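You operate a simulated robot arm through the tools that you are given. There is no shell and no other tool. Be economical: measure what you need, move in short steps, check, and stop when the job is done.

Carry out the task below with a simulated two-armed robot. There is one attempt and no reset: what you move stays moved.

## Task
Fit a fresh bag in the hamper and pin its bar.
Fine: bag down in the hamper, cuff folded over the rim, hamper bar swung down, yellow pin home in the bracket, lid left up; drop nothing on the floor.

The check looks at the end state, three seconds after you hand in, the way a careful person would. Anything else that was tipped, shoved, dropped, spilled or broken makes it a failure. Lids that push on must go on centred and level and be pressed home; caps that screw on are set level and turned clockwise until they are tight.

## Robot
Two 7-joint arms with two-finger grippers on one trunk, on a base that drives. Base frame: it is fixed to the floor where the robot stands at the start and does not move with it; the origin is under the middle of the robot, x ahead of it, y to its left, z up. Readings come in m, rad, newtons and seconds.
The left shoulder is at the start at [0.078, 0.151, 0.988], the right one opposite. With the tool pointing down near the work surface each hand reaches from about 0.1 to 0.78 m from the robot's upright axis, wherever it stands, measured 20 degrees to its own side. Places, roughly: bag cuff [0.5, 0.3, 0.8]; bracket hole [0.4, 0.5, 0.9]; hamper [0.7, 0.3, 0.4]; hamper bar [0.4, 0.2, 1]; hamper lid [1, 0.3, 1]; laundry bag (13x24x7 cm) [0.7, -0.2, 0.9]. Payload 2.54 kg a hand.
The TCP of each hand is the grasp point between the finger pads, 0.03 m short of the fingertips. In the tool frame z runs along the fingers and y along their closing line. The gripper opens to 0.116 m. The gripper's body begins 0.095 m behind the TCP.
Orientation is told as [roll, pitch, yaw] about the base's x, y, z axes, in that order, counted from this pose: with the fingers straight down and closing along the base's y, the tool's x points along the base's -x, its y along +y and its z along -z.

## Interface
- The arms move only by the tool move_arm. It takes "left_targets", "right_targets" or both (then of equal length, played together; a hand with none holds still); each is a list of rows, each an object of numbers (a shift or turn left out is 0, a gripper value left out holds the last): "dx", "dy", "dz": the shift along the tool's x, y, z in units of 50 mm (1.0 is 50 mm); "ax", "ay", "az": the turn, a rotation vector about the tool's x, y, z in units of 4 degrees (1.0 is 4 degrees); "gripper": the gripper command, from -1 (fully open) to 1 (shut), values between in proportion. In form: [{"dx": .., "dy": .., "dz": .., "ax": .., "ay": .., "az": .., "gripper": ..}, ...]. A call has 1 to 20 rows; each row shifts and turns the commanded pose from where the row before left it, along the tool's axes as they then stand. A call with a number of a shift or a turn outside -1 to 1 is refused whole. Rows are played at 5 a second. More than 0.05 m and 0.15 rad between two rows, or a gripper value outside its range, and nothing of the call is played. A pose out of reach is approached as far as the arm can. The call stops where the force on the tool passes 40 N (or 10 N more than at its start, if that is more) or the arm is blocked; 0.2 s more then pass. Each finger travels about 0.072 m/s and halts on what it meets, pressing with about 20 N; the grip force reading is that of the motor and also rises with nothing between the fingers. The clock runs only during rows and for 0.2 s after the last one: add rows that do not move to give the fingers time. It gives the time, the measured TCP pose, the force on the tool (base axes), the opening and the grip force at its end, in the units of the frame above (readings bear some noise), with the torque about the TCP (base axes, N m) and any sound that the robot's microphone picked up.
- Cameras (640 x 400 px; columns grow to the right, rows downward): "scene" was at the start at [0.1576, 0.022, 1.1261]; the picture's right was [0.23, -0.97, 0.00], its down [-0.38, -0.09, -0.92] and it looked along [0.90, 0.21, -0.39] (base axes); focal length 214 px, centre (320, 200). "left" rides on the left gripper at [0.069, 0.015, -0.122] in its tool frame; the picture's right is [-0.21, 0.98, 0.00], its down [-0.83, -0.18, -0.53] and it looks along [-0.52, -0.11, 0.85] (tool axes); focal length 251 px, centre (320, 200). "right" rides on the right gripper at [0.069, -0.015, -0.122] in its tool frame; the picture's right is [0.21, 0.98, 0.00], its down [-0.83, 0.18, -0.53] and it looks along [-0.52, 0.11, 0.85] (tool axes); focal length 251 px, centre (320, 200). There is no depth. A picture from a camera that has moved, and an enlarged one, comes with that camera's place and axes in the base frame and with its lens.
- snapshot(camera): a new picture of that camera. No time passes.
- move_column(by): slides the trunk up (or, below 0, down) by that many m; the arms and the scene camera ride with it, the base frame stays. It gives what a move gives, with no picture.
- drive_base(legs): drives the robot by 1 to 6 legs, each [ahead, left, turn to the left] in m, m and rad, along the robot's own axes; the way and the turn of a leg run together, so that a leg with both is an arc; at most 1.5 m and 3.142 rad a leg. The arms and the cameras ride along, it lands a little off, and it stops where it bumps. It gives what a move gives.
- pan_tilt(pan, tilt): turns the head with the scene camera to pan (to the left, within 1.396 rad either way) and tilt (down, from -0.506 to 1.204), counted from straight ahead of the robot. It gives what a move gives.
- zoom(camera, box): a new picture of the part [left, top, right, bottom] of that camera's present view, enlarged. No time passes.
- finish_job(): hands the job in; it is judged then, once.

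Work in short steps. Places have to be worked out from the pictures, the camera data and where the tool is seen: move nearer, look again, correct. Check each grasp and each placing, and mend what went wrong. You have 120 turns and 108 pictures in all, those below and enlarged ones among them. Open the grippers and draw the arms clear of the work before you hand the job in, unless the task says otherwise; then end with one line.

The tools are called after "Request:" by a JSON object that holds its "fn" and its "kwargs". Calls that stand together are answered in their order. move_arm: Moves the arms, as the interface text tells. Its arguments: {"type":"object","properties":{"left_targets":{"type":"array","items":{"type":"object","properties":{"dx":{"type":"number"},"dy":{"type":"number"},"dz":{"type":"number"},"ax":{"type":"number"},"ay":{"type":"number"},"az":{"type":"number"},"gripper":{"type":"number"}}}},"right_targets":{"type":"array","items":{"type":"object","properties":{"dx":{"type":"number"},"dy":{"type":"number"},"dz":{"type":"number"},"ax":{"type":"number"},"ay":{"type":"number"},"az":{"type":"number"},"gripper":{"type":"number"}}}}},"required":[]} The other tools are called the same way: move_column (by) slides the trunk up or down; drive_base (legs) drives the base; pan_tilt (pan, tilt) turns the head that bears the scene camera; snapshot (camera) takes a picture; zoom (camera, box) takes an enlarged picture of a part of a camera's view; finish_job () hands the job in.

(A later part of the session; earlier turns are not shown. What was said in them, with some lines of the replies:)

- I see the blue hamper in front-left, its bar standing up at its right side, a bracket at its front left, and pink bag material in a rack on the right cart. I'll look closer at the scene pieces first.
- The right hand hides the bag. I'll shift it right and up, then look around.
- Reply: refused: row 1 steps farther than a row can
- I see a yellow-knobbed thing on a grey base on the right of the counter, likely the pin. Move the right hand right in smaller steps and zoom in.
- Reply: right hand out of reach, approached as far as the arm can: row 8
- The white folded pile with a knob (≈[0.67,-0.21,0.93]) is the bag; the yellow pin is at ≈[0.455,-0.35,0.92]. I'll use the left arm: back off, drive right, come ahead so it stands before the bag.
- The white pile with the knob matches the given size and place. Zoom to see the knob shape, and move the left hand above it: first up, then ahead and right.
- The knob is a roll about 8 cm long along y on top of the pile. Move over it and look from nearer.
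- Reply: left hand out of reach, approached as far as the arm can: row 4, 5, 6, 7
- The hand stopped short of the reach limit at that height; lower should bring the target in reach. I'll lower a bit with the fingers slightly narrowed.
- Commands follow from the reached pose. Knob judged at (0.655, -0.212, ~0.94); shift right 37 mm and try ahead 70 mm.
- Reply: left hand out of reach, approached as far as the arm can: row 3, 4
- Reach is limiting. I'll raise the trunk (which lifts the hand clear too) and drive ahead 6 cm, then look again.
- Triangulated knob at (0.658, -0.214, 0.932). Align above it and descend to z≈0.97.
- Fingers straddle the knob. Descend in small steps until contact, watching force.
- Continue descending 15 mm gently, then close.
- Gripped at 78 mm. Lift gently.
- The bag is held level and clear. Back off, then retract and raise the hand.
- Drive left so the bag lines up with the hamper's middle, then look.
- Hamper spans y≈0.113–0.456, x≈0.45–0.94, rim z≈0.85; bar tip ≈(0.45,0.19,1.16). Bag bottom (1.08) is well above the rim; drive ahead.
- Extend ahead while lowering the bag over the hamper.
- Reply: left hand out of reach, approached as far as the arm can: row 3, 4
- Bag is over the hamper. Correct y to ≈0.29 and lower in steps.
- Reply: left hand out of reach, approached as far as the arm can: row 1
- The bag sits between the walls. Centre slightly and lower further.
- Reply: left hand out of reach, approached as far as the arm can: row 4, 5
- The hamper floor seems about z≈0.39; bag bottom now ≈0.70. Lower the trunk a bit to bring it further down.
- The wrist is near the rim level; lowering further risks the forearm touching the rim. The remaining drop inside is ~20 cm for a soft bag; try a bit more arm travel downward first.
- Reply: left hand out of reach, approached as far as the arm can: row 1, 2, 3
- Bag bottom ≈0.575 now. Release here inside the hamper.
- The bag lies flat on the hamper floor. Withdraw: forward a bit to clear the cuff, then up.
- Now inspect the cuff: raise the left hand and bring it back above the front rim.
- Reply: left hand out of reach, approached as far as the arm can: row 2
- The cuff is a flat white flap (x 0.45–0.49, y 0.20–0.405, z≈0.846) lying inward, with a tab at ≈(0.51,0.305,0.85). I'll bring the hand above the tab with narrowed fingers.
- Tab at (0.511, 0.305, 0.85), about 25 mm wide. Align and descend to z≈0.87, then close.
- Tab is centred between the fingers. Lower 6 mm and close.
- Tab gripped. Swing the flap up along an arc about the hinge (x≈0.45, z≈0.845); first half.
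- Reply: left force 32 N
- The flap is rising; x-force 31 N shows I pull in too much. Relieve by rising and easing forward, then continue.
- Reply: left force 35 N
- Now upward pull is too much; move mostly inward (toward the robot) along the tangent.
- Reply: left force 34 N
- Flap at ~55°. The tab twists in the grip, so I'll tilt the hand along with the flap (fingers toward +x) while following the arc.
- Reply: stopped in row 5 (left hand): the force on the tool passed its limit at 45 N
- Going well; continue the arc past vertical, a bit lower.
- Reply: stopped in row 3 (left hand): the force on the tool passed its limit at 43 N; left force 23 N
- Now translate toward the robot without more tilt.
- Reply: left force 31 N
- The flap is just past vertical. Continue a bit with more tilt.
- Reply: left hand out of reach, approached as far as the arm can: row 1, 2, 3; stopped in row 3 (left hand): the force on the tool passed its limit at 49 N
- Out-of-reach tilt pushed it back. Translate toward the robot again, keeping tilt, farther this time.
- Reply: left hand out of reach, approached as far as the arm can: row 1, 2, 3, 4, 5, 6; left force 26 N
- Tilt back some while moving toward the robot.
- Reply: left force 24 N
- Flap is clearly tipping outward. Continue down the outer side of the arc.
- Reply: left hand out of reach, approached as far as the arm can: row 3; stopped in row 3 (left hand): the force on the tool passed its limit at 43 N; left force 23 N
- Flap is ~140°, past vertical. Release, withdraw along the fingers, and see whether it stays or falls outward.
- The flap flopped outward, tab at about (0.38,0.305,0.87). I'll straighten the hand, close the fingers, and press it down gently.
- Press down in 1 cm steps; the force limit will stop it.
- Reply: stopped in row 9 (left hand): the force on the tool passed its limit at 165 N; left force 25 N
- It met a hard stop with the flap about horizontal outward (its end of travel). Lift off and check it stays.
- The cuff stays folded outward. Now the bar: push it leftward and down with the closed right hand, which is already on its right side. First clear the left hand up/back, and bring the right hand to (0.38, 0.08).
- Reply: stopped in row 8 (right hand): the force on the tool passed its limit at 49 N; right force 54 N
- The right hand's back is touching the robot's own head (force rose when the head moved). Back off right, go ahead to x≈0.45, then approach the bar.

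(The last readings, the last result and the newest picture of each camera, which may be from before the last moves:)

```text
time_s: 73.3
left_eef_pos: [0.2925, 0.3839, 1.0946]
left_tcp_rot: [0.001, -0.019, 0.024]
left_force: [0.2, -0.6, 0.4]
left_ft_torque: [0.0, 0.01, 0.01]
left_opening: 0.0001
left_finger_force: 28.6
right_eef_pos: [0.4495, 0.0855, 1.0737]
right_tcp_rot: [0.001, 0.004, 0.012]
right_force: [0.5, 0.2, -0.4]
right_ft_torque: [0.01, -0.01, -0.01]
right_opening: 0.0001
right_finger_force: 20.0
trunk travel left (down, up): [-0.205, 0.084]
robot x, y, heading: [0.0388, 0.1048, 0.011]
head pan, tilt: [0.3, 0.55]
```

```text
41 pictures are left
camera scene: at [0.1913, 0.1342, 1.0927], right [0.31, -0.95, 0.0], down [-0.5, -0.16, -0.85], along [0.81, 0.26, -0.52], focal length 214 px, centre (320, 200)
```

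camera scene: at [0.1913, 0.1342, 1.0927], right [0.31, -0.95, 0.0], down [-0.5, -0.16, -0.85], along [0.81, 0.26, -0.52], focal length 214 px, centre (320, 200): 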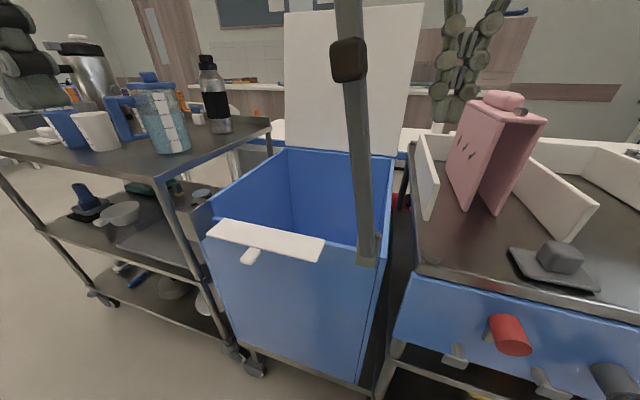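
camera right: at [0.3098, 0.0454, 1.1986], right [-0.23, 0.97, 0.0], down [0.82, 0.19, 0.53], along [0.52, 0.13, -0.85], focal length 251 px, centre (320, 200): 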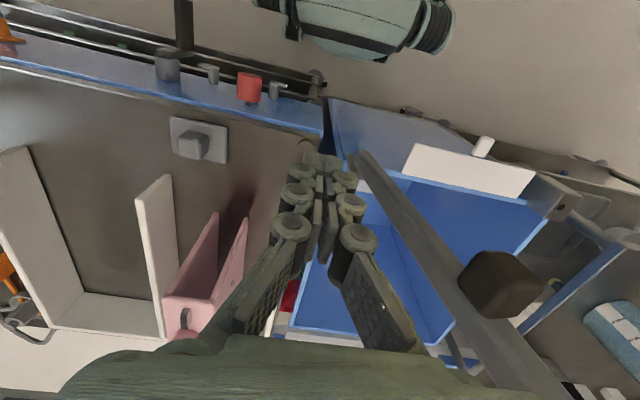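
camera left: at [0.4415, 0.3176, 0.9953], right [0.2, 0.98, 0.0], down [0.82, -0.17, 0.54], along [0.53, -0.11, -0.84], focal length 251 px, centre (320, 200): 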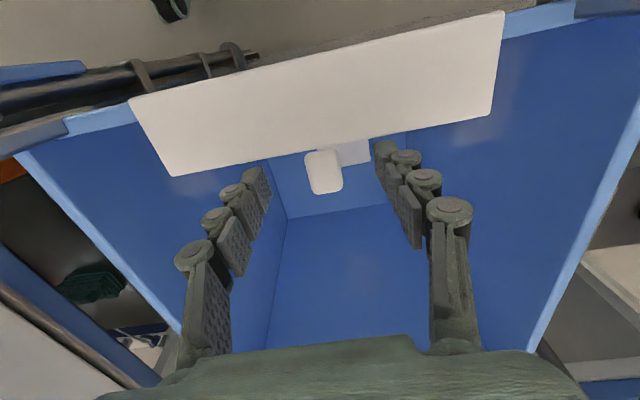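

Push the bar to the left gently with the right hand.

Request:
{"fn": "move_arm", "kwargs": {"right_targets": [{"dy": 0.4}, {"dy": 0.4}, {"dy": 0.4}, {"dy": 0.4}, {"dy": 0.4}, {"dy": 0.4, "dz": 0.1}, {}]}}

Request:
{"fn": "snapshot", "kwargs": {"camera": "scene"}}

```text
time_s: 74.9
left_eef_pos: [0.2929, 0.3835, 1.0954]
left_tcp_rot: [0.002, -0.019, 0.026]
left_force: [-0.5, 0.5, 1.3]
left_ft_torque: [0.02, 0.0, 0.01]
left_opening: 0.0002
left_finger_force: 28.2
right_eef_pos: [0.4465, 0.2057, 1.0684]
right_tcp_rot: [0.002, 0.003, 0.014]
right_force: [1.0, 0.2, -0.4]
right_ft_torque: [0.05, 0.01, 0.02]
right_opening: 0.0
right_finger_force: 19.7
trunk travel left (down, up): [-0.205, 0.084]
robot x, y, heading: [0.0354, 0.1037, 0.013]
head pan, tilt: [0.3, 0.55]
```

```text
40 pictures are left
camera scene: at [0.1913, 0.1342, 1.0927], right [0.31, -0.95, 0.0], down [-0.5, -0.16, -0.85], along [0.81, 0.26, -0.52], focal length 214 px, centre (320, 200)
```

scene: 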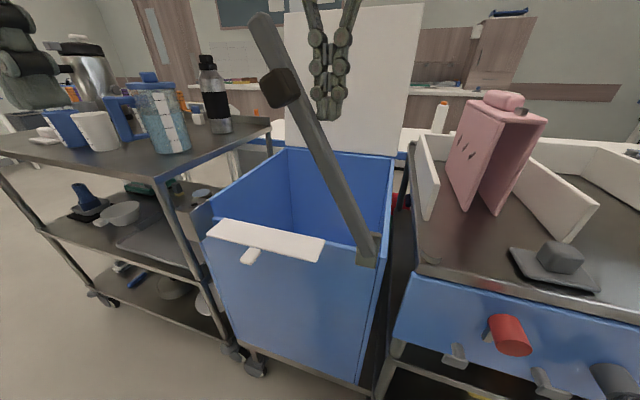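

The bar follows. Continue along the arc to about 75°.

Request:
{"fn": "move_arm", "kwargs": {"right_targets": [{"dy": 0.5, "dz": 0.2}, {"dy": 0.5, "dz": 0.3}, {"dy": 0.4, "dz": 0.35}, {"dy": 0.35, "dz": 0.4}, {"dy": 0.3, "dz": 0.45}, {"dy": 0.25, "dz": 0.45}, {}]}}

Request:
{"fn": "snapshot", "kwargs": {"camera": "scene"}}

```text
time_s: 76.5
left_eef_pos: [0.2926, 0.3838, 1.0958]
left_tcp_rot: [0.001, -0.019, 0.024]
left_force: [-0.3, -0.2, -0.1]
left_ft_torque: [0.02, 0.01, -0.01]
left_opening: 0.0
left_finger_force: 28.5
right_eef_pos: [0.4467, 0.3203, 0.9649]
right_tcp_rot: [0.003, 0.003, 0.014]
right_force: [-0.4, 0.2, -0.4]
right_ft_torque: [0.0, 0.01, 0.0]
right_opening: 0.0
right_finger_force: 19.8
trunk travel left (down, up): [-0.205, 0.084]
robot x, y, heading: [0.0393, 0.1022, 0.018]
head pan, tilt: [0.3, 0.55]
```

```text
39 pictures are left
camera scene: at [0.1913, 0.1343, 1.0927], right [0.31, -0.95, 0.0], down [-0.5, -0.16, -0.85], along [0.81, 0.26, -0.52], focal length 214 px, centre (320, 200)
```

scene: 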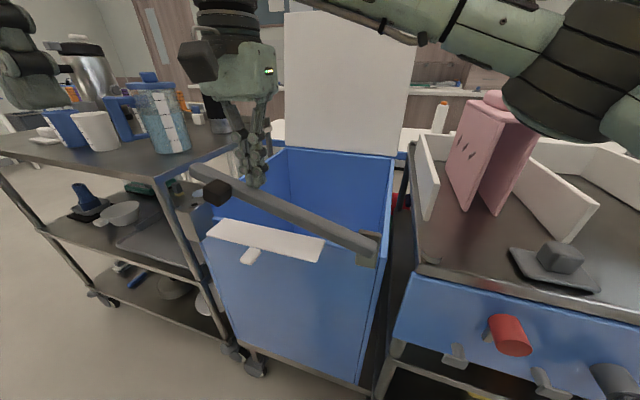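

Nearly down. Press straight down in 1 cm steps until it stops.

Request:
{"fn": "move_arm", "kwargs": {"right_targets": [{"dz": 0.2, "dy": 0.1}, {"dz": 0.2, "dy": 0.1}, {"dz": 0.2}, {"dz": 0.2}, {"dz": 0.2}, {"dz": 0.15}, {}]}}

Request:
{"fn": "zoom", "kwargs": {"camera": "scene", "box": [150, 100, 410, 290]}}

```text
time_s: 78.1
left_eef_pos: [0.2923, 0.3834, 1.0958]
left_tcp_rot: [0.003, -0.021, 0.026]
left_force: [-0.7, 1.0, 0.0]
left_ft_torque: [0.01, 0.01, 0.0]
left_opening: 0.0
left_finger_force: 28.2
right_eef_pos: [0.4454, 0.3306, 0.9056]
right_tcp_rot: [0.003, 0.002, 0.013]
right_force: [2.5, 1.2, 13.8]
right_ft_torque: [0.06, 0.02, 0.01]
right_opening: 0.0058
right_finger_force: 28.9
trunk travel left (down, up): [-0.205, 0.084]
robot x, y, heading: [0.0402, 0.1075, 0.014]
head pan, tilt: [0.3, 0.55]
```

```text
2.11 times, centred on (280, 195) of scene
camera zoom: at [0.1908, 0.134, 1.093], right [0.31, -0.95, 0.0], down [-0.5, -0.16, -0.85], along [0.81, 0.26, -0.52], focal length 452 px, centre (404, 210)
```

zoom: 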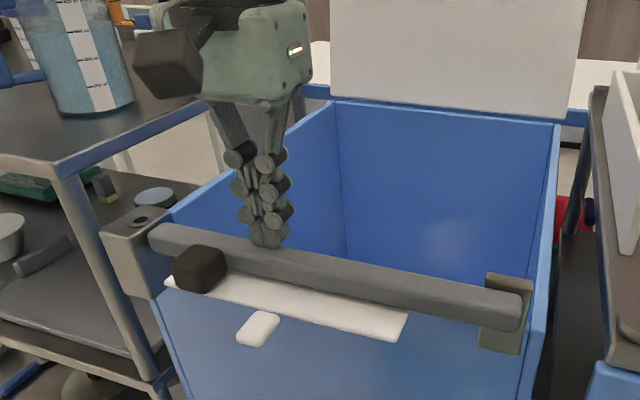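

Bar is across. Push a few mm more to confirm it is at its stop, then lift off.

Request:
{"fn": "move_arm", "kwargs": {"right_targets": [{"dz": 0.06}, {"dz": 0.06}, {"dz": 0.06}, {}]}}

Request:
{"fn": "move_arm", "kwargs": {"right_targets": [{"dz": -0.4}, {"dz": -0.9}, {"dz": -0.9}, {"dz": -0.9}, {"dy": -0.9}, {"dy": -0.9}, {"dy": -0.9}, {"dy": -0.9}, {"dy": -0.9}, {"dy": -0.9}]}}

Request:
{"fn": "zoom", "kwargs": {"camera": "scene", "box": [150, 100, 410, 290]}}

```text
time_s: 78.7
left_eef_pos: [0.2914, 0.3827, 1.0947]
left_tcp_rot: [0.005, -0.021, 0.026]
left_force: [0.1, 0.5, 0.0]
left_ft_torque: [-0.02, -0.01, -0.02]
left_opening: 0.0001
left_finger_force: 28.6
right_eef_pos: [0.4466, 0.3302, 0.9057]
right_tcp_rot: [0.011, -0.002, 0.012]
right_force: [-3.6, -3.3, 17.1]
right_ft_torque: [-0.1, 0.19, 0.05]
right_opening: 0.006
right_finger_force: 28.7
trunk travel left (down, up): [-0.205, 0.084]
robot x, y, heading: [0.0337, 0.1084, 0.015]
head pan, tilt: [0.3, 0.55]
stopped in row 2 (right hand): the force on the tool passed its limit at 44 N (the readings are from after the stop); the commanded pose is now the measured one
```

```text
time_s: 80.9
left_eef_pos: [0.2937, 0.3834, 1.0951]
left_tcp_rot: [0.001, -0.021, 0.025]
left_force: [0.7, -0.2, -0.7]
left_ft_torque: [-0.01, -0.03, 0.03]
left_opening: 0.0
left_finger_force: 28.5
right_eef_pos: [0.4505, 0.0568, 1.0556]
right_tcp_rot: [0.007, 0.001, 0.015]
right_force: [-0.3, -0.2, 0.0]
right_ft_torque: [-0.05, 0.02, -0.02]
right_opening: 0.0001
right_finger_force: 28.8
trunk travel left (down, up): [-0.205, 0.084]
robot x, y, heading: [0.0407, 0.1053, 0.015]
head pan, tilt: [0.3, 0.55]
```

```text
2.11 times, centred on (280, 195) of scene
camera zoom: at [0.1913, 0.1337, 1.0927], right [0.31, -0.95, 0.0], down [-0.5, -0.16, -0.85], along [0.81, 0.26, -0.52], focal length 452 px, centre (404, 210)
```

zoom: 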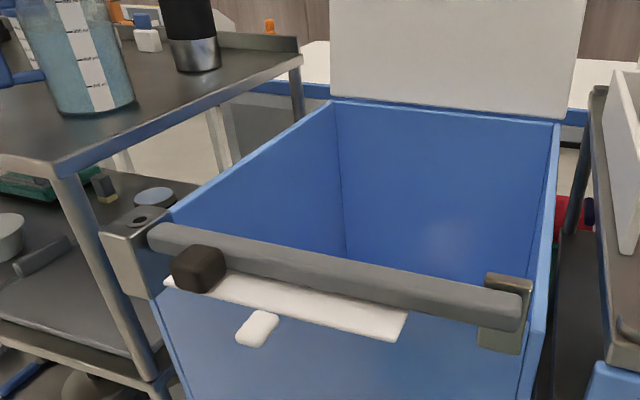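

Bar is down against its stop. Next the pin: tuck the right hand, then drive right so the left hand can take the pin.

Request:
{"fn": "move_arm", "kwargs": {"right_targets": [{"dy": -0.9}, {"dy": -0.9}, {"dy": -0.9}, {"dy": -0.9}, {"dx": 0.9}, {"dx": 0.9}, {"dz": -0.9}], "left_targets": [{"gripper": -0.2}, {}, {}, {}, {}, {}, {}]}}

Request:
{"fn": "drive_base", "kwargs": {"legs": [[-0.15, 0, 0], [0, -0.55, 0], [0.1, 0, 0]]}}

Request:
{"fn": "pan_tilt", "kwargs": {"pan": 0.2, "tilt": 0.6}}

Request:
{"fn": "snapshot", "kwargs": {"camera": "scene"}}

Request:
{"fn": "snapshot", "kwargs": {"camera": "left"}}

```text
time_s: 82.5
left_eef_pos: [0.292, 0.3847, 1.0944]
left_tcp_rot: [0.001, -0.019, 0.025]
left_force: [-1.4, 0.2, -0.9]
left_ft_torque: [-0.01, 0.05, 0.02]
left_opening: 0.0697
left_finger_force: 0.0
right_eef_pos: [0.3616, -0.1211, 1.098]
right_tcp_rot: [0.007, 0.0, 0.013]
right_force: [-0.1, 0.1, -0.1]
right_ft_torque: [0.0, -0.01, 0.01]
right_opening: 0.0
right_finger_force: 29.2
trunk travel left (down, up): [-0.205, 0.084]
robot x, y, heading: [0.0405, 0.1076, 0.013]
head pan, tilt: [0.3, 0.55]
```

```text
time_s: 90.0
left_eef_pos: [0.2512, -0.1637, 1.0947]
left_tcp_rot: [0.002, -0.016, 0.031]
left_force: [0.3, 0.0, -0.4]
left_ft_torque: [0.0, -0.02, -0.01]
left_opening: 0.0697
left_finger_force: 0.0
right_eef_pos: [0.3229, -0.6679, 1.0984]
right_tcp_rot: [0.009, 0.002, 0.017]
right_force: [0.3, 0.0, 0.0]
right_ft_torque: [0.01, 0.02, -0.01]
right_opening: 0.0001
right_finger_force: 28.2
trunk travel left (down, up): [-0.205, 0.084]
robot x, y, heading: [0.0021, -0.4432, 0.018]
head pan, tilt: [0.3, 0.55]
```

```text
time_s: 90.6
left_eef_pos: [0.249, -0.163, 1.0936]
left_tcp_rot: [0.003, -0.019, 0.032]
left_force: [0.5, 0.1, 0.2]
left_ft_torque: [-0.01, -0.01, 0.03]
left_opening: 0.0697
left_finger_force: 0.0
right_eef_pos: [0.3214, -0.6682, 1.0986]
right_tcp_rot: [0.009, -0.001, 0.017]
right_force: [1.4, 1.6, -0.2]
right_ft_torque: [0.01, -0.01, 0.0]
right_opening: 0.0
right_finger_force: 28.7
trunk travel left (down, up): [-0.205, 0.084]
robot x, y, heading: [-0.0045, -0.4396, 0.018]
head pan, tilt: [0.201, 0.6]
```

```text
36 pictures are left
camera scene: at [0.1508, -0.4217, 1.0882], right [0.22, -0.98, 0.0], down [-0.55, -0.12, -0.83], along [0.81, 0.18, -0.56], focal length 214 px, centre (320, 200)
```

scene: 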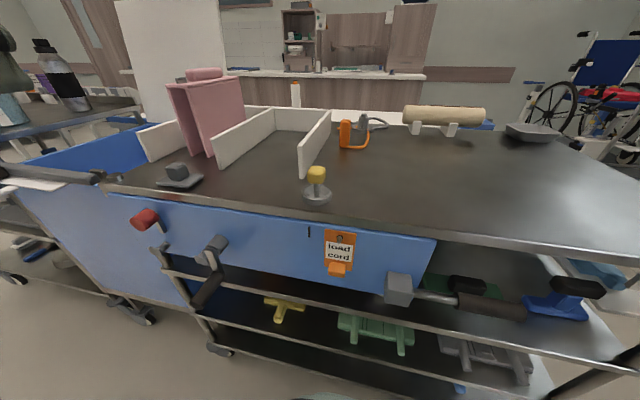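

```text
35 pictures are left
camera left: at [0.1775, -0.151, 1.217], right [0.18, 0.98, 0.01], down [0.82, -0.16, 0.55], along [0.54, -0.1, -0.84], focal length 251 px, centre (320, 200)
```

left: 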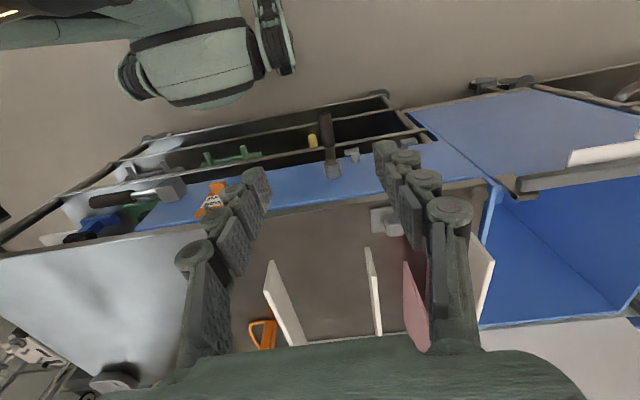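

Pin knob ≈(0.46,-0.348,0.92). Move the left hand forward then right to above it.

Request:
{"fn": "move_arm", "kwargs": {"left_targets": [{"dx": -1}, {"dx": -1}, {"dx": -1}, {"dx": -1}, {"dy": -1}, {"dy": -1}, {"dy": -1}, {"dy": -0.6}, {"dz": 0.6}, {}]}}

Request:
{"fn": "snapshot", "kwargs": {"camera": "left"}}

Request:
{"fn": "zoom", "kwargs": {"camera": "scene", "box": [250, 100, 410, 220]}}

```text
time_s: 92.8
left_eef_pos: [0.4459, -0.3126, 1.0608]
left_tcp_rot: [0.001, -0.022, 0.031]
left_force: [0.7, -0.1, 0.5]
left_ft_torque: [-0.01, 0.0, -0.02]
left_opening: 0.0697
left_finger_force: 0.1
left hand out of reach, approached as far as the arm can: row 7, 8
right_eef_pos: [0.3222, -0.6679, 1.0978]
right_tcp_rot: [0.008, -0.002, 0.018]
right_force: [0.4, -0.1, 0.5]
right_ft_torque: [0.01, -0.01, 0.01]
right_opening: 0.0
right_finger_force: 28.9
trunk travel left (down, up): [-0.205, 0.084]
robot x, y, heading: [-0.0024, -0.4419, 0.019]
head pan, tilt: [0.201, 0.6]
```

```text
34 pictures are left
camera left: at [0.3727, -0.3017, 1.1818], right [0.18, 0.98, 0.01], down [0.82, -0.16, 0.55], along [0.54, -0.1, -0.83], focal length 251 px, centre (320, 200)
```

left: 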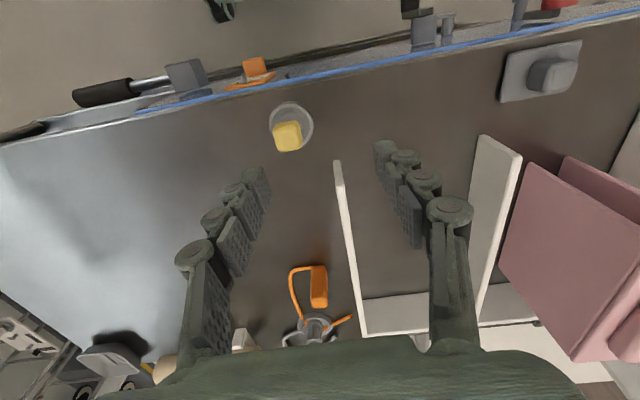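

```text
3.33 times, centred on (330, 160) of scene
camera zoom: at [0.1507, -0.4218, 1.0882], right [0.22, -0.98, 0.0], down [-0.55, -0.12, -0.83], along [0.81, 0.18, -0.56], focal length 715 px, centre (287, 333)
```

zoom: 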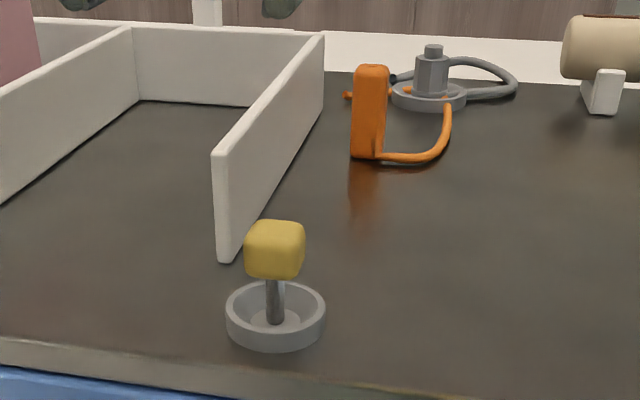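

Pin head centre (0.452,-0.349,0.93), a ~28 mm cube. Left hand is at its inward limit, so shift the base 0.1 m right, then line up.

Request:
{"fn": "drive_base", "kwargs": {"legs": [[0, -0.1, 0]]}}

```text
time_s: 94.5
left_eef_pos: [0.447, -0.413, 1.0596]
left_tcp_rot: [0.002, -0.018, 0.034]
left_force: [-0.5, -0.4, -0.4]
left_ft_torque: [0.01, -0.02, 0.0]
left_opening: 0.0698
left_finger_force: 0.1
right_eef_pos: [0.3246, -0.7672, 1.0974]
right_tcp_rot: [0.009, -0.002, 0.02]
right_force: [-0.3, 0.3, 0.2]
right_ft_torque: [0.02, -0.04, -0.04]
right_opening: 0.0
right_finger_force: 28.5
trunk travel left (down, up): [-0.205, 0.084]
robot x, y, heading: [0.0007, -0.545, 0.023]
head pan, tilt: [0.201, 0.6]
```

Shift left 64 mm and lower to z≈0.99, then check.

Request:
{"fn": "move_arm", "kwargs": {"left_targets": [{"dy": 0.64, "dx": -0.06}, {"dy": 0.64, "dx": -0.06}, {"dz": 0.7}, {"dz": 0.7}, {}]}}

Request:
{"fn": "snapshot", "kwargs": {"camera": "left"}}

```text
time_s: 95.7
left_eef_pos: [0.4522, -0.3485, 0.9911]
left_tcp_rot: [0.002, -0.021, 0.032]
left_force: [0.1, 0.2, -0.2]
left_ft_torque: [0.02, 0.0, 0.01]
left_opening: 0.0694
left_finger_force: 0.0
right_eef_pos: [0.3243, -0.7657, 1.0994]
right_tcp_rot: [0.007, -0.001, 0.021]
right_force: [-0.1, -0.1, 0.3]
right_ft_torque: [-0.01, -0.02, 0.03]
right_opening: 0.0
right_finger_force: 28.5
trunk travel left (down, up): [-0.205, 0.084]
robot x, y, heading: [-0.0042, -0.5447, 0.02]
head pan, tilt: [0.201, 0.6]
```

```text
32 pictures are left
camera left: at [0.3803, -0.3366, 1.1118], right [0.18, 0.98, 0.01], down [0.82, -0.15, 0.55], along [0.54, -0.1, -0.83], focal length 251 px, centre (320, 200)
```

left: 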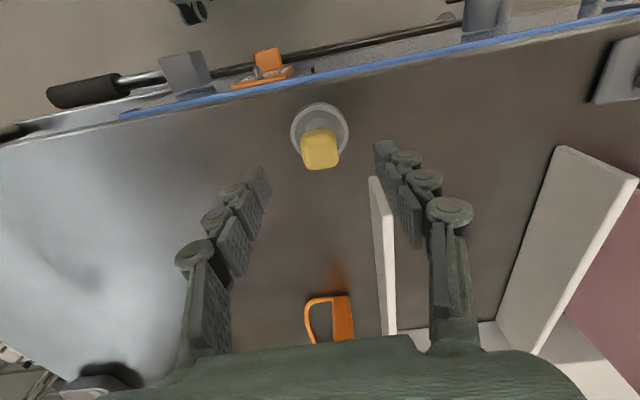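

Prediction matches. Narrow to 50 mm and descend to z≈0.93.

Request:
{"fn": "move_arm", "kwargs": {"left_targets": [{"gripper": 0.14}, {}, {"dz": 0.4}, {"dz": 0.4}, {"dz": 0.4}, {}]}}

Request:
{"fn": "zoom", "kwargs": {"camera": "scene", "box": [200, 60, 400, 220]}}

```text
time_s: 97.1
left_eef_pos: [0.4529, -0.347, 0.9299]
left_tcp_rot: [0.002, -0.019, 0.035]
left_force: [-0.3, -0.1, -0.6]
left_ft_torque: [0.02, 0.01, 0.01]
left_opening: 0.0498
left_finger_force: 0.1
right_eef_pos: [0.3259, -0.7676, 1.0986]
right_tcp_rot: [0.008, -0.001, 0.021]
right_force: [0.7, -1.0, 0.1]
right_ft_torque: [-0.01, 0.02, 0.03]
right_opening: 0.0003
right_finger_force: 29.0
trunk travel left (down, up): [-0.205, 0.084]
robot x, y, heading: [0.0006, -0.542, 0.023]
head pan, tilt: [0.201, 0.6]
```

```text
2.50 times, centred on (300, 140) of scene
camera zoom: at [0.1528, -0.5214, 1.0882], right [0.22, -0.98, 0.0], down [-0.55, -0.13, -0.83], along [0.8, 0.18, -0.56], focal length 536 px, centre (370, 350)
```

zoom: 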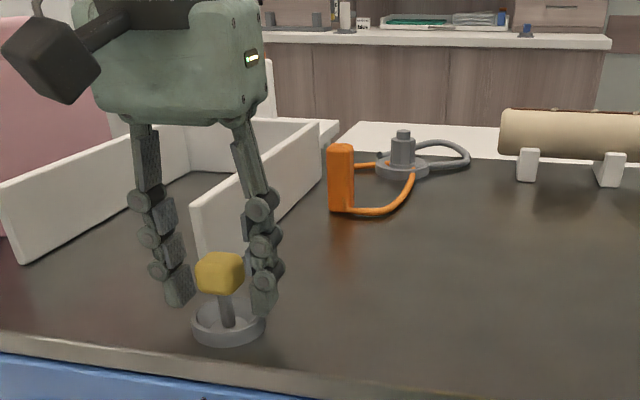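

The head lies between the fingers. Close and lift 2 cm, then check.

Request:
{"fn": "move_arm", "kwargs": {"left_targets": [{"gripper": 1}, {}, {}, {}, {"dz": -0.3}, {"dz": -0.5}, {"dz": -0.7}, {}]}}

Request:
{"fn": "zoom", "kwargs": {"camera": "scene", "box": [200, 60, 400, 220]}}

```text
time_s: 98.9
left_eef_pos: [0.4539, -0.3472, 1.0034]
left_tcp_rot: [0.002, -0.019, 0.034]
left_force: [0.4, 0.1, -0.3]
left_ft_torque: [0.0, 0.01, -0.01]
left_opening: 0.0261
left_finger_force: 20.7
right_eef_pos: [0.3251, -0.7663, 1.0964]
right_tcp_rot: [0.009, -0.002, 0.021]
right_force: [0.1, 0.5, 0.1]
right_ft_torque: [-0.02, 0.01, -0.04]
right_opening: 0.0
right_finger_force: 28.5
trunk travel left (down, up): [-0.205, 0.084]
robot x, y, heading: [-0.0011, -0.5408, 0.023]
head pan, tilt: [0.201, 0.6]
```

```text
2.50 times, centred on (300, 140) of scene
camera zoom: at [0.1528, -0.5214, 1.0882], right [0.22, -0.98, 0.0], down [-0.55, -0.13, -0.83], along [0.8, 0.18, -0.56], focal length 536 px, centre (370, 350)
```

zoom: 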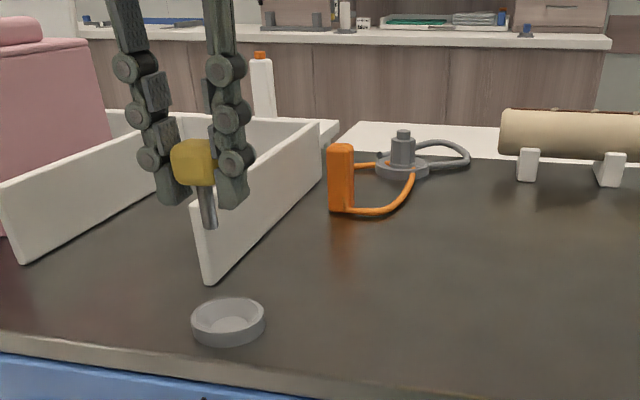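

Pin is held upright, shaft tip ~44 mm under the TCP. Raise, then drive back to the hamper.

Request:
{"fn": "move_arm", "kwargs": {"left_targets": [{"dz": -0.8}, {"dz": -0.8}, {}]}}

Request:
{"fn": "drive_base", "kwargs": {"legs": [[-0.15, 0, -0.02], [0, 0.65, 0], [0.1, 0, 0]]}}

Request:
{"fn": "pan_tilt", "kwargs": {"pan": 0.6, "tilt": 0.65}}

Request:
{"fn": "snapshot", "kwargs": {"camera": "scene"}}

Request:
{"fn": "snapshot", "kwargs": {"camera": "left"}}

```text
time_s: 99.7
left_eef_pos: [0.4521, -0.3474, 1.084]
left_tcp_rot: [0.003, -0.02, 0.035]
left_force: [-0.6, -0.2, -0.9]
left_ft_torque: [-0.01, 0.01, 0.0]
left_opening: 0.0262
left_finger_force: 19.6
right_eef_pos: [0.326, -0.7671, 1.0995]
right_tcp_rot: [0.008, -0.002, 0.023]
right_force: [0.6, -0.6, 0.6]
right_ft_torque: [0.0, 0.03, -0.01]
right_opening: 0.0
right_finger_force: 28.5
trunk travel left (down, up): [-0.205, 0.084]
robot x, y, heading: [-0.0011, -0.5453, 0.026]
head pan, tilt: [0.201, 0.6]
```

```text
time_s: 108.0
left_eef_pos: [0.3978, 0.2851, 1.0849]
left_tcp_rot: [0.002, -0.019, 0.018]
left_force: [0.9, 0.1, -0.6]
left_ft_torque: [-0.02, -0.01, 0.01]
left_opening: 0.0263
left_finger_force: 19.9
right_eef_pos: [0.2633, -0.1336, 1.0986]
right_tcp_rot: [0.008, 0.0, 0.008]
right_force: [0.6, -0.4, -0.3]
right_ft_torque: [0.04, 0.05, -0.02]
right_opening: 0.0001
right_finger_force: 28.6
trunk travel left (down, up): [-0.205, 0.084]
robot x, y, heading: [-0.0629, 0.0987, 0.011]
head pan, tilt: [0.201, 0.6]
```

```text
time_s: 108.9
left_eef_pos: [0.3968, 0.2853, 1.0839]
left_tcp_rot: [0.001, -0.02, 0.019]
left_force: [0.0, 0.1, 0.5]
left_ft_torque: [0.0, 0.01, -0.03]
left_opening: 0.0263
left_finger_force: 20.1
right_eef_pos: [0.2628, -0.1333, 1.0978]
right_tcp_rot: [0.008, -0.002, 0.007]
right_force: [0.0, 0.6, -0.7]
right_ft_torque: [-0.01, 0.0, -0.02]
right_opening: 0.0
right_finger_force: 28.9
trunk travel left (down, up): [-0.205, 0.084]
robot x, y, heading: [-0.0551, 0.0962, 0.01]
head pan, tilt: [0.6, 0.649]
```

```text
29 pictures are left
camera scene: at [0.0801, 0.1463, 1.0839], right [0.57, -0.82, 0.0], down [-0.5, -0.35, -0.8], along [0.65, 0.45, -0.6], focal length 214 px, centre (320, 200)
```

scene: 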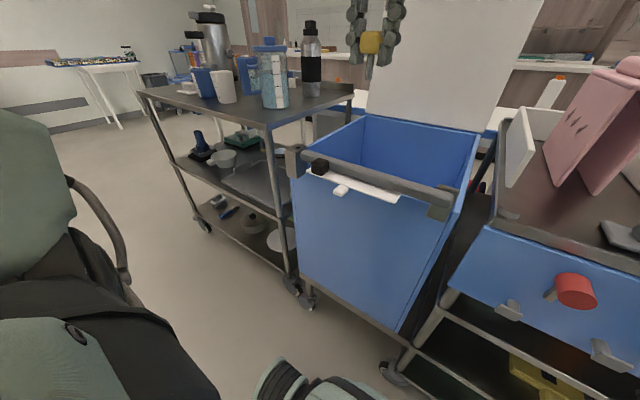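

```text
28 pictures are left
camera left: at [0.325, 0.2977, 1.2061], right [0.2, 0.98, 0.01], down [0.82, -0.17, 0.55], along [0.54, -0.1, -0.84], focal length 251 px, centre (320, 200)
```

left: 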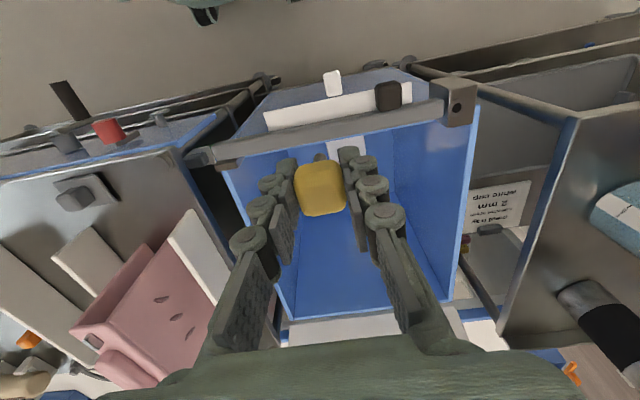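

Bracket hole triangulates to ≈(0.433,0.452,0.885). Move the pin above it (straightening the slight tilt) and look.

Request:
{"fn": "move_arm", "kwargs": {"left_targets": [{"ay": 0.28}, {"dy": 0.84}, {"dy": 0.84}, {"dy": 0.84}, {"dy": 0.8, "dx": -0.36}, {"dx": -0.36}, {"dz": 0.7}, {"dz": 0.7}, {}]}}

Request:
{"fn": "snapshot", "kwargs": {"camera": "left"}}

Request:
{"fn": "zoom", "kwargs": {"camera": "scene", "box": [230, 50, 390, 190]}}

```text
time_s: 110.9
left_eef_pos: [0.4303, 0.4532, 1.0147]
left_tcp_rot: [0.003, -0.002, 0.018]
left_force: [-0.4, 0.7, -0.1]
left_ft_torque: [-0.02, 0.0, 0.0]
left_opening: 0.0262
left_finger_force: 19.9
right_eef_pos: [0.2636, -0.1334, 1.0972]
right_tcp_rot: [0.006, -0.002, 0.008]
right_force: [0.0, 0.9, 0.2]
right_ft_torque: [0.02, -0.03, -0.01]
right_opening: 0.0
right_finger_force: 28.7
trunk travel left (down, up): [-0.205, 0.084]
robot x, y, heading: [-0.0559, 0.0942, 0.007]
head pan, tilt: [0.6, 0.649]
```

```text
27 pictures are left
camera left: at [0.3597, 0.4664, 1.138], right [0.2, 0.98, 0.0], down [0.83, -0.17, 0.53], along [0.52, -0.1, -0.85], focal length 251 px, centre (320, 200)
```

left: 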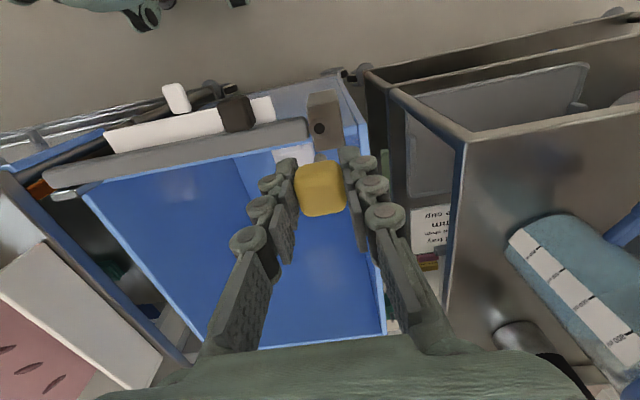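

```text
2.86 times, centred on (310, 120) of scene
camera zoom: at [0.0801, 0.1463, 1.0839], right [0.57, -0.82, 0.0], down [-0.5, -0.35, -0.8], along [0.65, 0.46, -0.6], focal length 613 px, centre (349, 429)
```

zoom: 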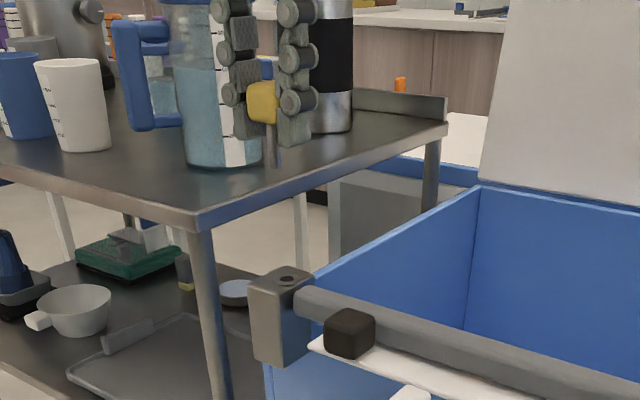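

Hole refined to ≈(0.4315,0.4523,0.883). Lower to ~1 cm above the hole and compare shaft and hole closely.

Request:
{"fn": "move_arm", "kwargs": {"left_targets": [{"dz": 0.5}, {"dz": 0.5}, {"dz": 0.4}, {}]}}

Request:
{"fn": "zoom", "kwargs": {"camera": "scene", "box": [260, 90, 340, 160]}}

Request:
{"fn": "zoom", "kwargs": {"camera": "left", "box": [260, 80, 380, 230]}}

```text
time_s: 111.9
left_eef_pos: [0.429, 0.4519, 0.9445]
left_tcp_rot: [0.003, -0.001, 0.022]
left_force: [-0.2, 0.1, 0.6]
left_ft_torque: [-0.01, 0.0, 0.01]
left_opening: 0.0261
left_finger_force: 19.6
right_eef_pos: [0.2646, -0.1338, 1.0988]
right_tcp_rot: [0.007, 0.0, 0.007]
right_force: [0.0, 0.3, -0.4]
right_ft_torque: [-0.01, 0.03, -0.01]
right_opening: 0.0
right_finger_force: 28.4
trunk travel left (down, up): [-0.205, 0.084]
robot x, y, heading: [-0.0574, 0.092, 0.012]
head pan, tilt: [0.6, 0.649]
```

```text
5.71 times, centred on (300, 125) of scene
camera zoom: at [0.0801, 0.1463, 1.0839], right [0.57, -0.82, 0.0], down [-0.5, -0.35, -0.8], along [0.65, 0.46, -0.6], focal length 1226 px, centre (434, 629)
```

zoom: 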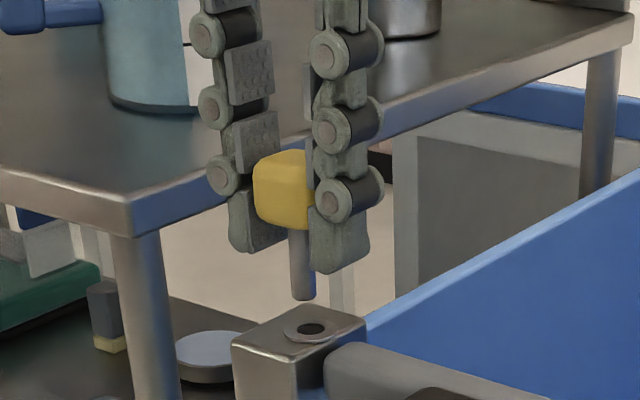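

```text
2.67 times, centred on (320, 155) of left
camera zoom: at [0.3592, 0.4643, 1.0672], right [0.19, 0.98, 0.0], down [0.83, -0.17, 0.53], along [0.52, -0.1, -0.85], focal length 670 px, centre (320, 320)
```

zoom: 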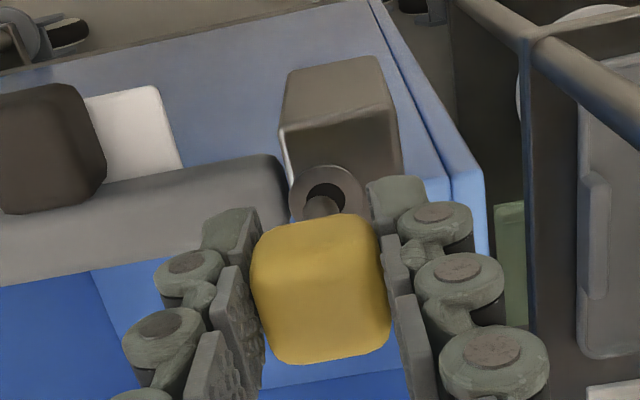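

Shaft and hole nearly coincide; estimate the hole is ~3 mm ahead and ~1 mm left of the shaft. Correct and re-check.

Request:
{"fn": "move_arm", "kwargs": {"left_targets": [{"dx": -0.066, "dy": 0.014}, {"dz": 0.08}, {}]}}

Request:
{"fn": "zoom", "kwargs": {"camera": "scene", "box": [280, 110, 330, 150]}}

Request:
{"fn": "zoom", "kwargs": {"camera": "left", "box": [290, 100, 350, 150]}}

```text
time_s: 112.7
left_eef_pos: [0.433, 0.4524, 0.9403]
left_tcp_rot: [0.001, 0.0, 0.019]
left_force: [-0.3, 0.2, 0.5]
left_ft_torque: [0.0, 0.02, 0.0]
left_opening: 0.0262
left_finger_force: 19.8
right_eef_pos: [0.2641, -0.1325, 1.0977]
right_tcp_rot: [0.009, 0.0, 0.007]
right_force: [-0.4, -0.1, 0.2]
right_ft_torque: [0.02, -0.02, 0.02]
right_opening: 0.0001
right_finger_force: 29.2
trunk travel left (down, up): [-0.205, 0.084]
robot x, y, heading: [-0.0571, 0.0978, 0.004]
head pan, tilt: [0.6, 0.649]
```

```text
10.00 times, centred on (305, 130) of scene
camera zoom: at [0.0801, 0.1464, 1.0839], right [0.57, -0.82, 0.0], down [-0.5, -0.35, -0.8], along [0.65, 0.46, -0.6], focal length 2145 px, centre (470, 900)
```

zoom: 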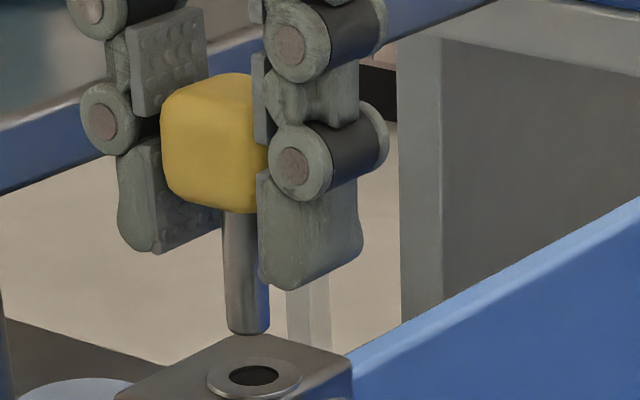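

```text
8.00 times, centred on (320, 125) of left
camera zoom: at [0.363, 0.4657, 1.0636], right [0.2, 0.98, 0.0], down [0.83, -0.17, 0.53], along [0.52, -0.1, -0.85], focal length 2012 px, centre (320, 800)
```

zoom: 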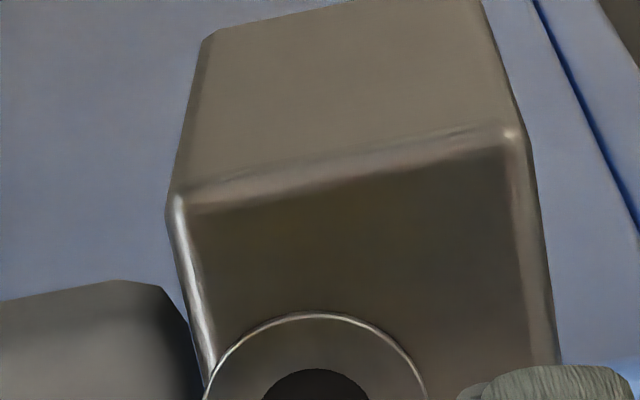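

Scene view shows lateral alignment within 0.5 mm. Check the other direction with the left camera.

Request:
{"fn": "zoom", "kwargs": {"camera": "left", "box": [290, 130, 350, 180]}}

```text
8.00 times, centred on (320, 155) of left
camera zoom: at [0.363, 0.4657, 1.0636], right [0.2, 0.98, 0.0], down [0.83, -0.17, 0.53], along [0.52, -0.1, -0.85], focal length 2012 px, centre (320, 560)
```

zoom: 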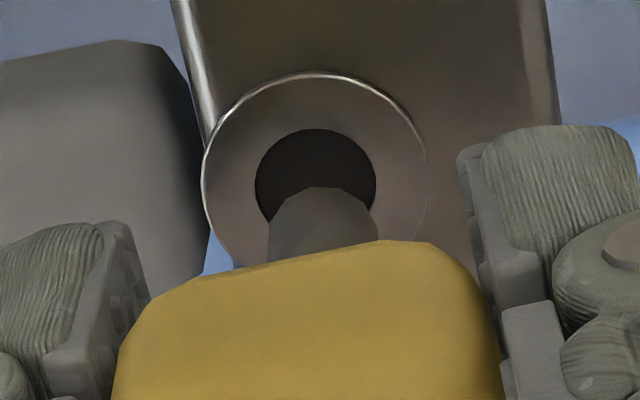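

Remaining offset is under 1 mm. Apply a tiny correction and insert slowly, watching force.

Request:
{"fn": "move_arm", "kwargs": {"left_targets": [{"dx": 0.012, "dy": -0.009}, {"dz": 0.1}, {"dz": 0.1}, {"dz": 0.1}, {"dz": 0.1}, {}]}}

Request:
{"fn": "zoom", "kwargs": {"camera": "scene", "box": [280, 110, 330, 150]}}

```text
time_s: 114.1
left_eef_pos: [0.4324, 0.4518, 0.921]
left_tcp_rot: [0.001, -0.001, 0.018]
left_force: [0.7, -1.4, 2.0]
left_ft_torque: [-0.04, -0.48, -0.01]
left_opening: 0.0265
left_finger_force: 20.1
right_eef_pos: [0.263, -0.1329, 1.0976]
right_tcp_rot: [0.008, 0.0, 0.008]
right_force: [-1.1, 0.8, 0.3]
right_ft_torque: [-0.03, 0.03, 0.02]
right_opening: 0.0001
right_finger_force: 28.5
trunk travel left (down, up): [-0.205, 0.084]
robot x, y, heading: [-0.0559, 0.0924, 0.009]
head pan, tilt: [0.6, 0.649]
```

```text
10.00 times, centred on (305, 130) of scene
camera zoom: at [0.0799, 0.1462, 1.0839], right [0.57, -0.82, 0.0], down [-0.5, -0.35, -0.8], along [0.65, 0.46, -0.6], focal length 2145 px, centre (470, 900)
```

zoom: 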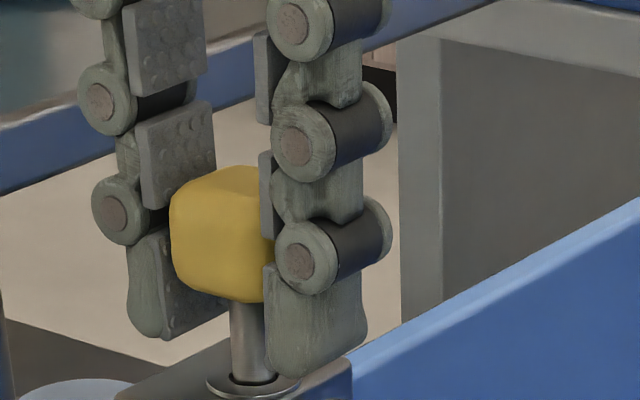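

The shaft is in the hole. Go 6 mm further, then release and push it home from above.

Request:
{"fn": "move_arm", "kwargs": {"left_targets": [{"dz": 0.06}, {"dz": 0.06}, {}]}}

Request:
{"fn": "move_arm", "kwargs": {"left_targets": [{"gripper": 0.2}, {}, {}, {"dz": -0.5}, {"dz": -0.7}, {"dz": -0.5}, {}]}}

Request:
{"fn": "zoom", "kwargs": {"camera": "scene", "box": [270, 100, 350, 160]}}

```text
time_s: 114.9
left_eef_pos: [0.4332, 0.4522, 0.9147]
left_tcp_rot: [0.002, -0.001, 0.017]
left_force: [0.4, -0.6, 2.2]
left_ft_torque: [-0.01, -0.42, 0.0]
left_opening: 0.0262
left_finger_force: 20.9
right_eef_pos: [0.2641, -0.133, 1.0992]
right_tcp_rot: [0.008, -0.004, 0.006]
right_force: [0.2, 0.0, 0.1]
right_ft_torque: [0.02, -0.03, -0.01]
right_opening: 0.0
right_finger_force: 28.5
trunk travel left (down, up): [-0.205, 0.084]
robot x, y, heading: [-0.0571, 0.0958, 0.01]
head pan, tilt: [0.6, 0.649]
```

```text
time_s: 116.5
left_eef_pos: [0.4322, 0.4529, 1.0005]
left_tcp_rot: [0.003, 0.0, 0.02]
left_force: [0.2, -0.2, 0.0]
left_ft_torque: [-0.02, 0.0, 0.0]
left_opening: 0.0464
left_finger_force: 0.2
right_eef_pos: [0.2639, -0.1326, 1.0984]
right_tcp_rot: [0.009, -0.002, 0.007]
right_force: [-1.3, -0.6, -0.3]
right_ft_torque: [-0.02, -0.01, -0.01]
right_opening: 0.0
right_finger_force: 28.5
trunk travel left (down, up): [-0.205, 0.084]
robot x, y, heading: [-0.0589, 0.0946, 0.012]
head pan, tilt: [0.6, 0.649]
```

```text
6.67 times, centred on (310, 130) of scene
camera zoom: at [0.0801, 0.1464, 1.0839], right [0.57, -0.82, 0.0], down [-0.5, -0.35, -0.8], along [0.65, 0.46, -0.6], focal length 1430 px, centre (387, 667)
```

zoom: 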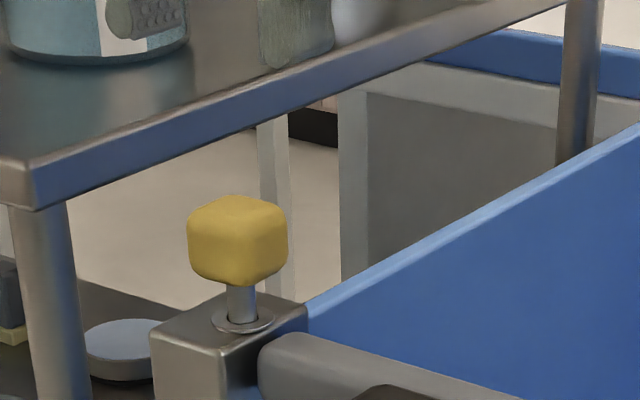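

Pin is seated part way. Close the fingers and press the head down.

Request:
{"fn": "move_arm", "kwargs": {"left_targets": [{"gripper": 1}, {}, {}, {"dz": 0.4}, {"dz": 0.3}, {"dz": 0.15}, {"dz": 0.12}, {"dz": 0.12}, {"dz": 0.1}, {"dz": 0.1}, {"dz": 0.1}, {"dz": 0.1}, {}]}}

Request:
{"fn": "zoom", "kwargs": {"camera": "scene", "box": [270, 100, 350, 160]}}

```text
time_s: 119.2
left_eef_pos: [0.4327, 0.4518, 0.9326]
left_tcp_rot: [0.003, -0.015, 0.019]
left_force: [-5.4, 1.7, 18.4]
left_ft_torque: [0.06, 0.28, -0.01]
left_opening: 0.006
left_finger_force: 20.4
right_eef_pos: [0.2622, -0.1326, 1.0994]
right_tcp_rot: [0.009, -0.002, 0.008]
right_force: [-0.7, -0.5, -0.8]
right_ft_torque: [0.02, -0.03, -0.02]
right_opening: 0.0001
right_finger_force: 28.8
trunk travel left (down, up): [-0.205, 0.084]
robot x, y, heading: [-0.0613, 0.095, 0.004]
head pan, tilt: [0.6, 0.649]
stopped in row 13 (left hand): the force on the tool passed its limit at 42 N (the readings are from after the stop); the commanded pose is now the measured one
```

```text
6.67 times, centred on (310, 130) of scene
camera zoom: at [0.0783, 0.146, 1.0841], right [0.57, -0.82, 0.0], down [-0.49, -0.35, -0.8], along [0.65, 0.46, -0.6], focal length 1430 px, centre (387, 667)
```

zoom: 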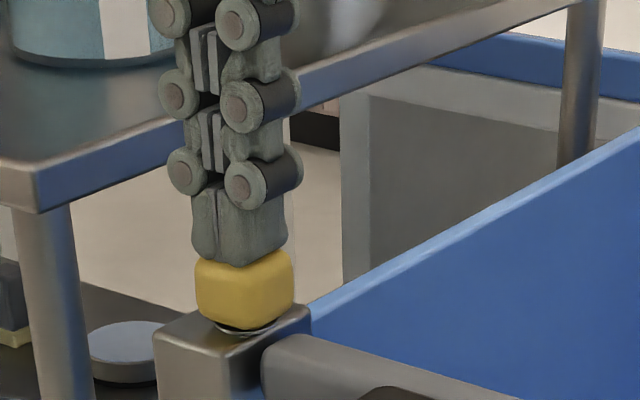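

The head is down onto the bracket. Lift off and inspect.

Request:
{"fn": "move_arm", "kwargs": {"left_targets": [{"dz": -0.4}, {"dz": -0.8}, {"dz": -0.8}, {"dx": 0.8}, {"dx": 0.8}, {}]}}

Request:
{"fn": "zoom", "kwargs": {"camera": "scene", "box": [270, 100, 350, 160]}}

Request:
{"fn": "snapshot", "kwargs": {"camera": "scene"}}

```text
time_s: 120.6
left_eef_pos: [0.3529, 0.448, 1.0274]
left_tcp_rot: [0.003, -0.01, 0.02]
left_force: [0.0, 0.7, -0.2]
left_ft_torque: [-0.01, 0.02, 0.0]
left_opening: 0.0
left_finger_force: 19.9
right_eef_pos: [0.2643, -0.133, 1.0979]
right_tcp_rot: [0.009, 0.0, 0.007]
right_force: [1.0, 0.4, -0.3]
right_ft_torque: [0.01, -0.01, 0.0]
right_opening: 0.0
right_finger_force: 28.5
trunk travel left (down, up): [-0.205, 0.084]
robot x, y, heading: [-0.0559, 0.0944, 0.008]
head pan, tilt: [0.6, 0.649]
```

```text
6.67 times, centred on (310, 130) of scene
camera zoom: at [0.0802, 0.1465, 1.0839], right [0.57, -0.82, 0.0], down [-0.5, -0.35, -0.8], along [0.65, 0.46, -0.6], focal length 1430 px, centre (387, 667)
```

zoom: 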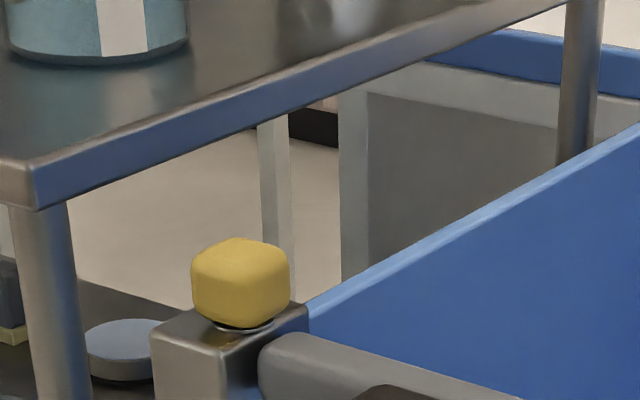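

```text
16 pictures are left
camera scene: at [0.0802, 0.1465, 1.0839], right [0.57, -0.82, 0.0], down [-0.5, -0.35, -0.8], along [0.65, 0.46, -0.6], focal length 214 px, centre (320, 200)
```

scene: 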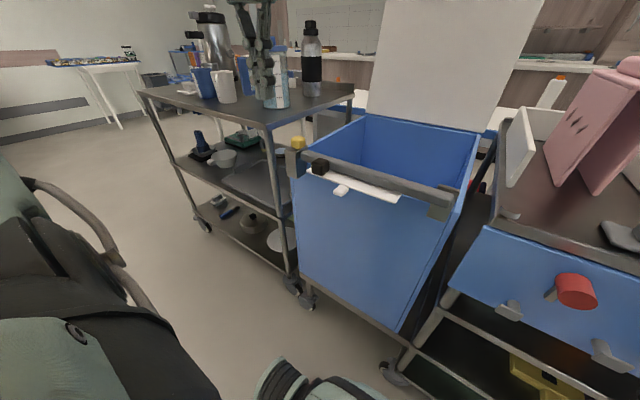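

Pin looks home, bar down, cuff out, lid up. Open the grippers, raise the left hand, and take one verifying look.

Request:
{"fn": "move_arm", "kwargs": {"left_targets": [{"dz": -0.8, "gripper": -1}, {"dx": 0.5}, {}, {}, {}], "right_targets": [{"gripper": -1}, {}, {}, {}, {}]}}

Request:
{"fn": "zoom", "kwargs": {"camera": "left", "box": [120, 60, 440, 300]}}

```text
time_s: 121.8
left_eef_pos: [0.3262, 0.4481, 1.0674]
left_tcp_rot: [0.001, -0.012, 0.022]
left_force: [-1.0, -0.2, 0.7]
left_ft_torque: [0.03, 0.0, -0.02]
left_opening: 0.1161
left_finger_force: 0.0
right_eef_pos: [0.2635, -0.1335, 1.0983]
right_tcp_rot: [0.009, -0.001, 0.007]
right_force: [-0.1, -0.2, 0.2]
right_ft_torque: [0.03, 0.02, -0.02]
right_opening: 0.1163
right_finger_force: 0.1
trunk travel left (down, up): [-0.205, 0.084]
robot x, y, heading: [-0.0615, 0.0968, 0.01]
head pan, tilt: [0.6, 0.649]
```

```text
1.67 times, centred on (280, 180) of left
camera zoom: at [0.2552, 0.4611, 1.1908], right [0.19, 0.98, 0.0], down [0.82, -0.17, 0.54], along [0.53, -0.1, -0.84], focal length 419 px, centre (387, 233)
```

zoom: 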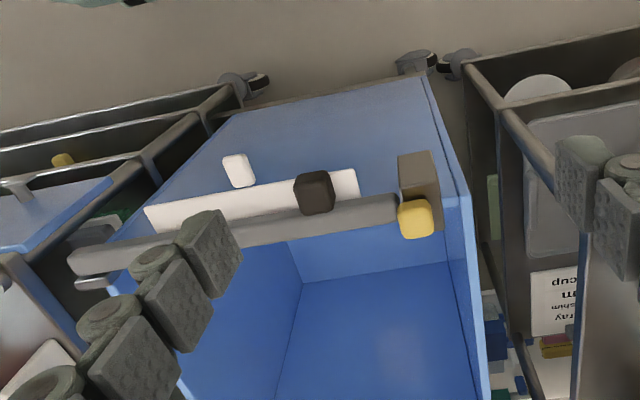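

Everything is in place. Back the robot off a little and hand in.

Request:
{"fn": "drive_base", "kwargs": {"legs": [[-0.15, 0, 0]]}}

Request:
{"fn": "finish_job", "kwargs": {}}

```text
time_s: 123.2
left_eef_pos: [0.1771, 0.4478, 1.0683]
left_tcp_rot: [0.002, -0.013, 0.02]
left_force: [-0.7, 0.3, -0.1]
left_ft_torque: [0.03, -0.03, -0.03]
left_opening: 0.1161
left_finger_force: 0.0
right_eef_pos: [0.1136, -0.1338, 1.0981]
right_tcp_rot: [0.008, 0.0, 0.006]
right_force: [-0.3, 0.1, 0.5]
right_ft_torque: [-0.02, -0.03, -0.04]
right_opening: 0.116
right_finger_force: 0.1
trunk travel left (down, up): [-0.205, 0.084]
robot x, y, heading: [-0.2081, 0.0981, 0.008]
head pan, tilt: [0.6, 0.649]
```

```text
The job is handed in.
```

The job is handed in: the bag lies flat in the hamper, the cuff is folded over the rim, the bar is down with the yellow pin pressed home, the lid is up, and nothing fell on the floor.
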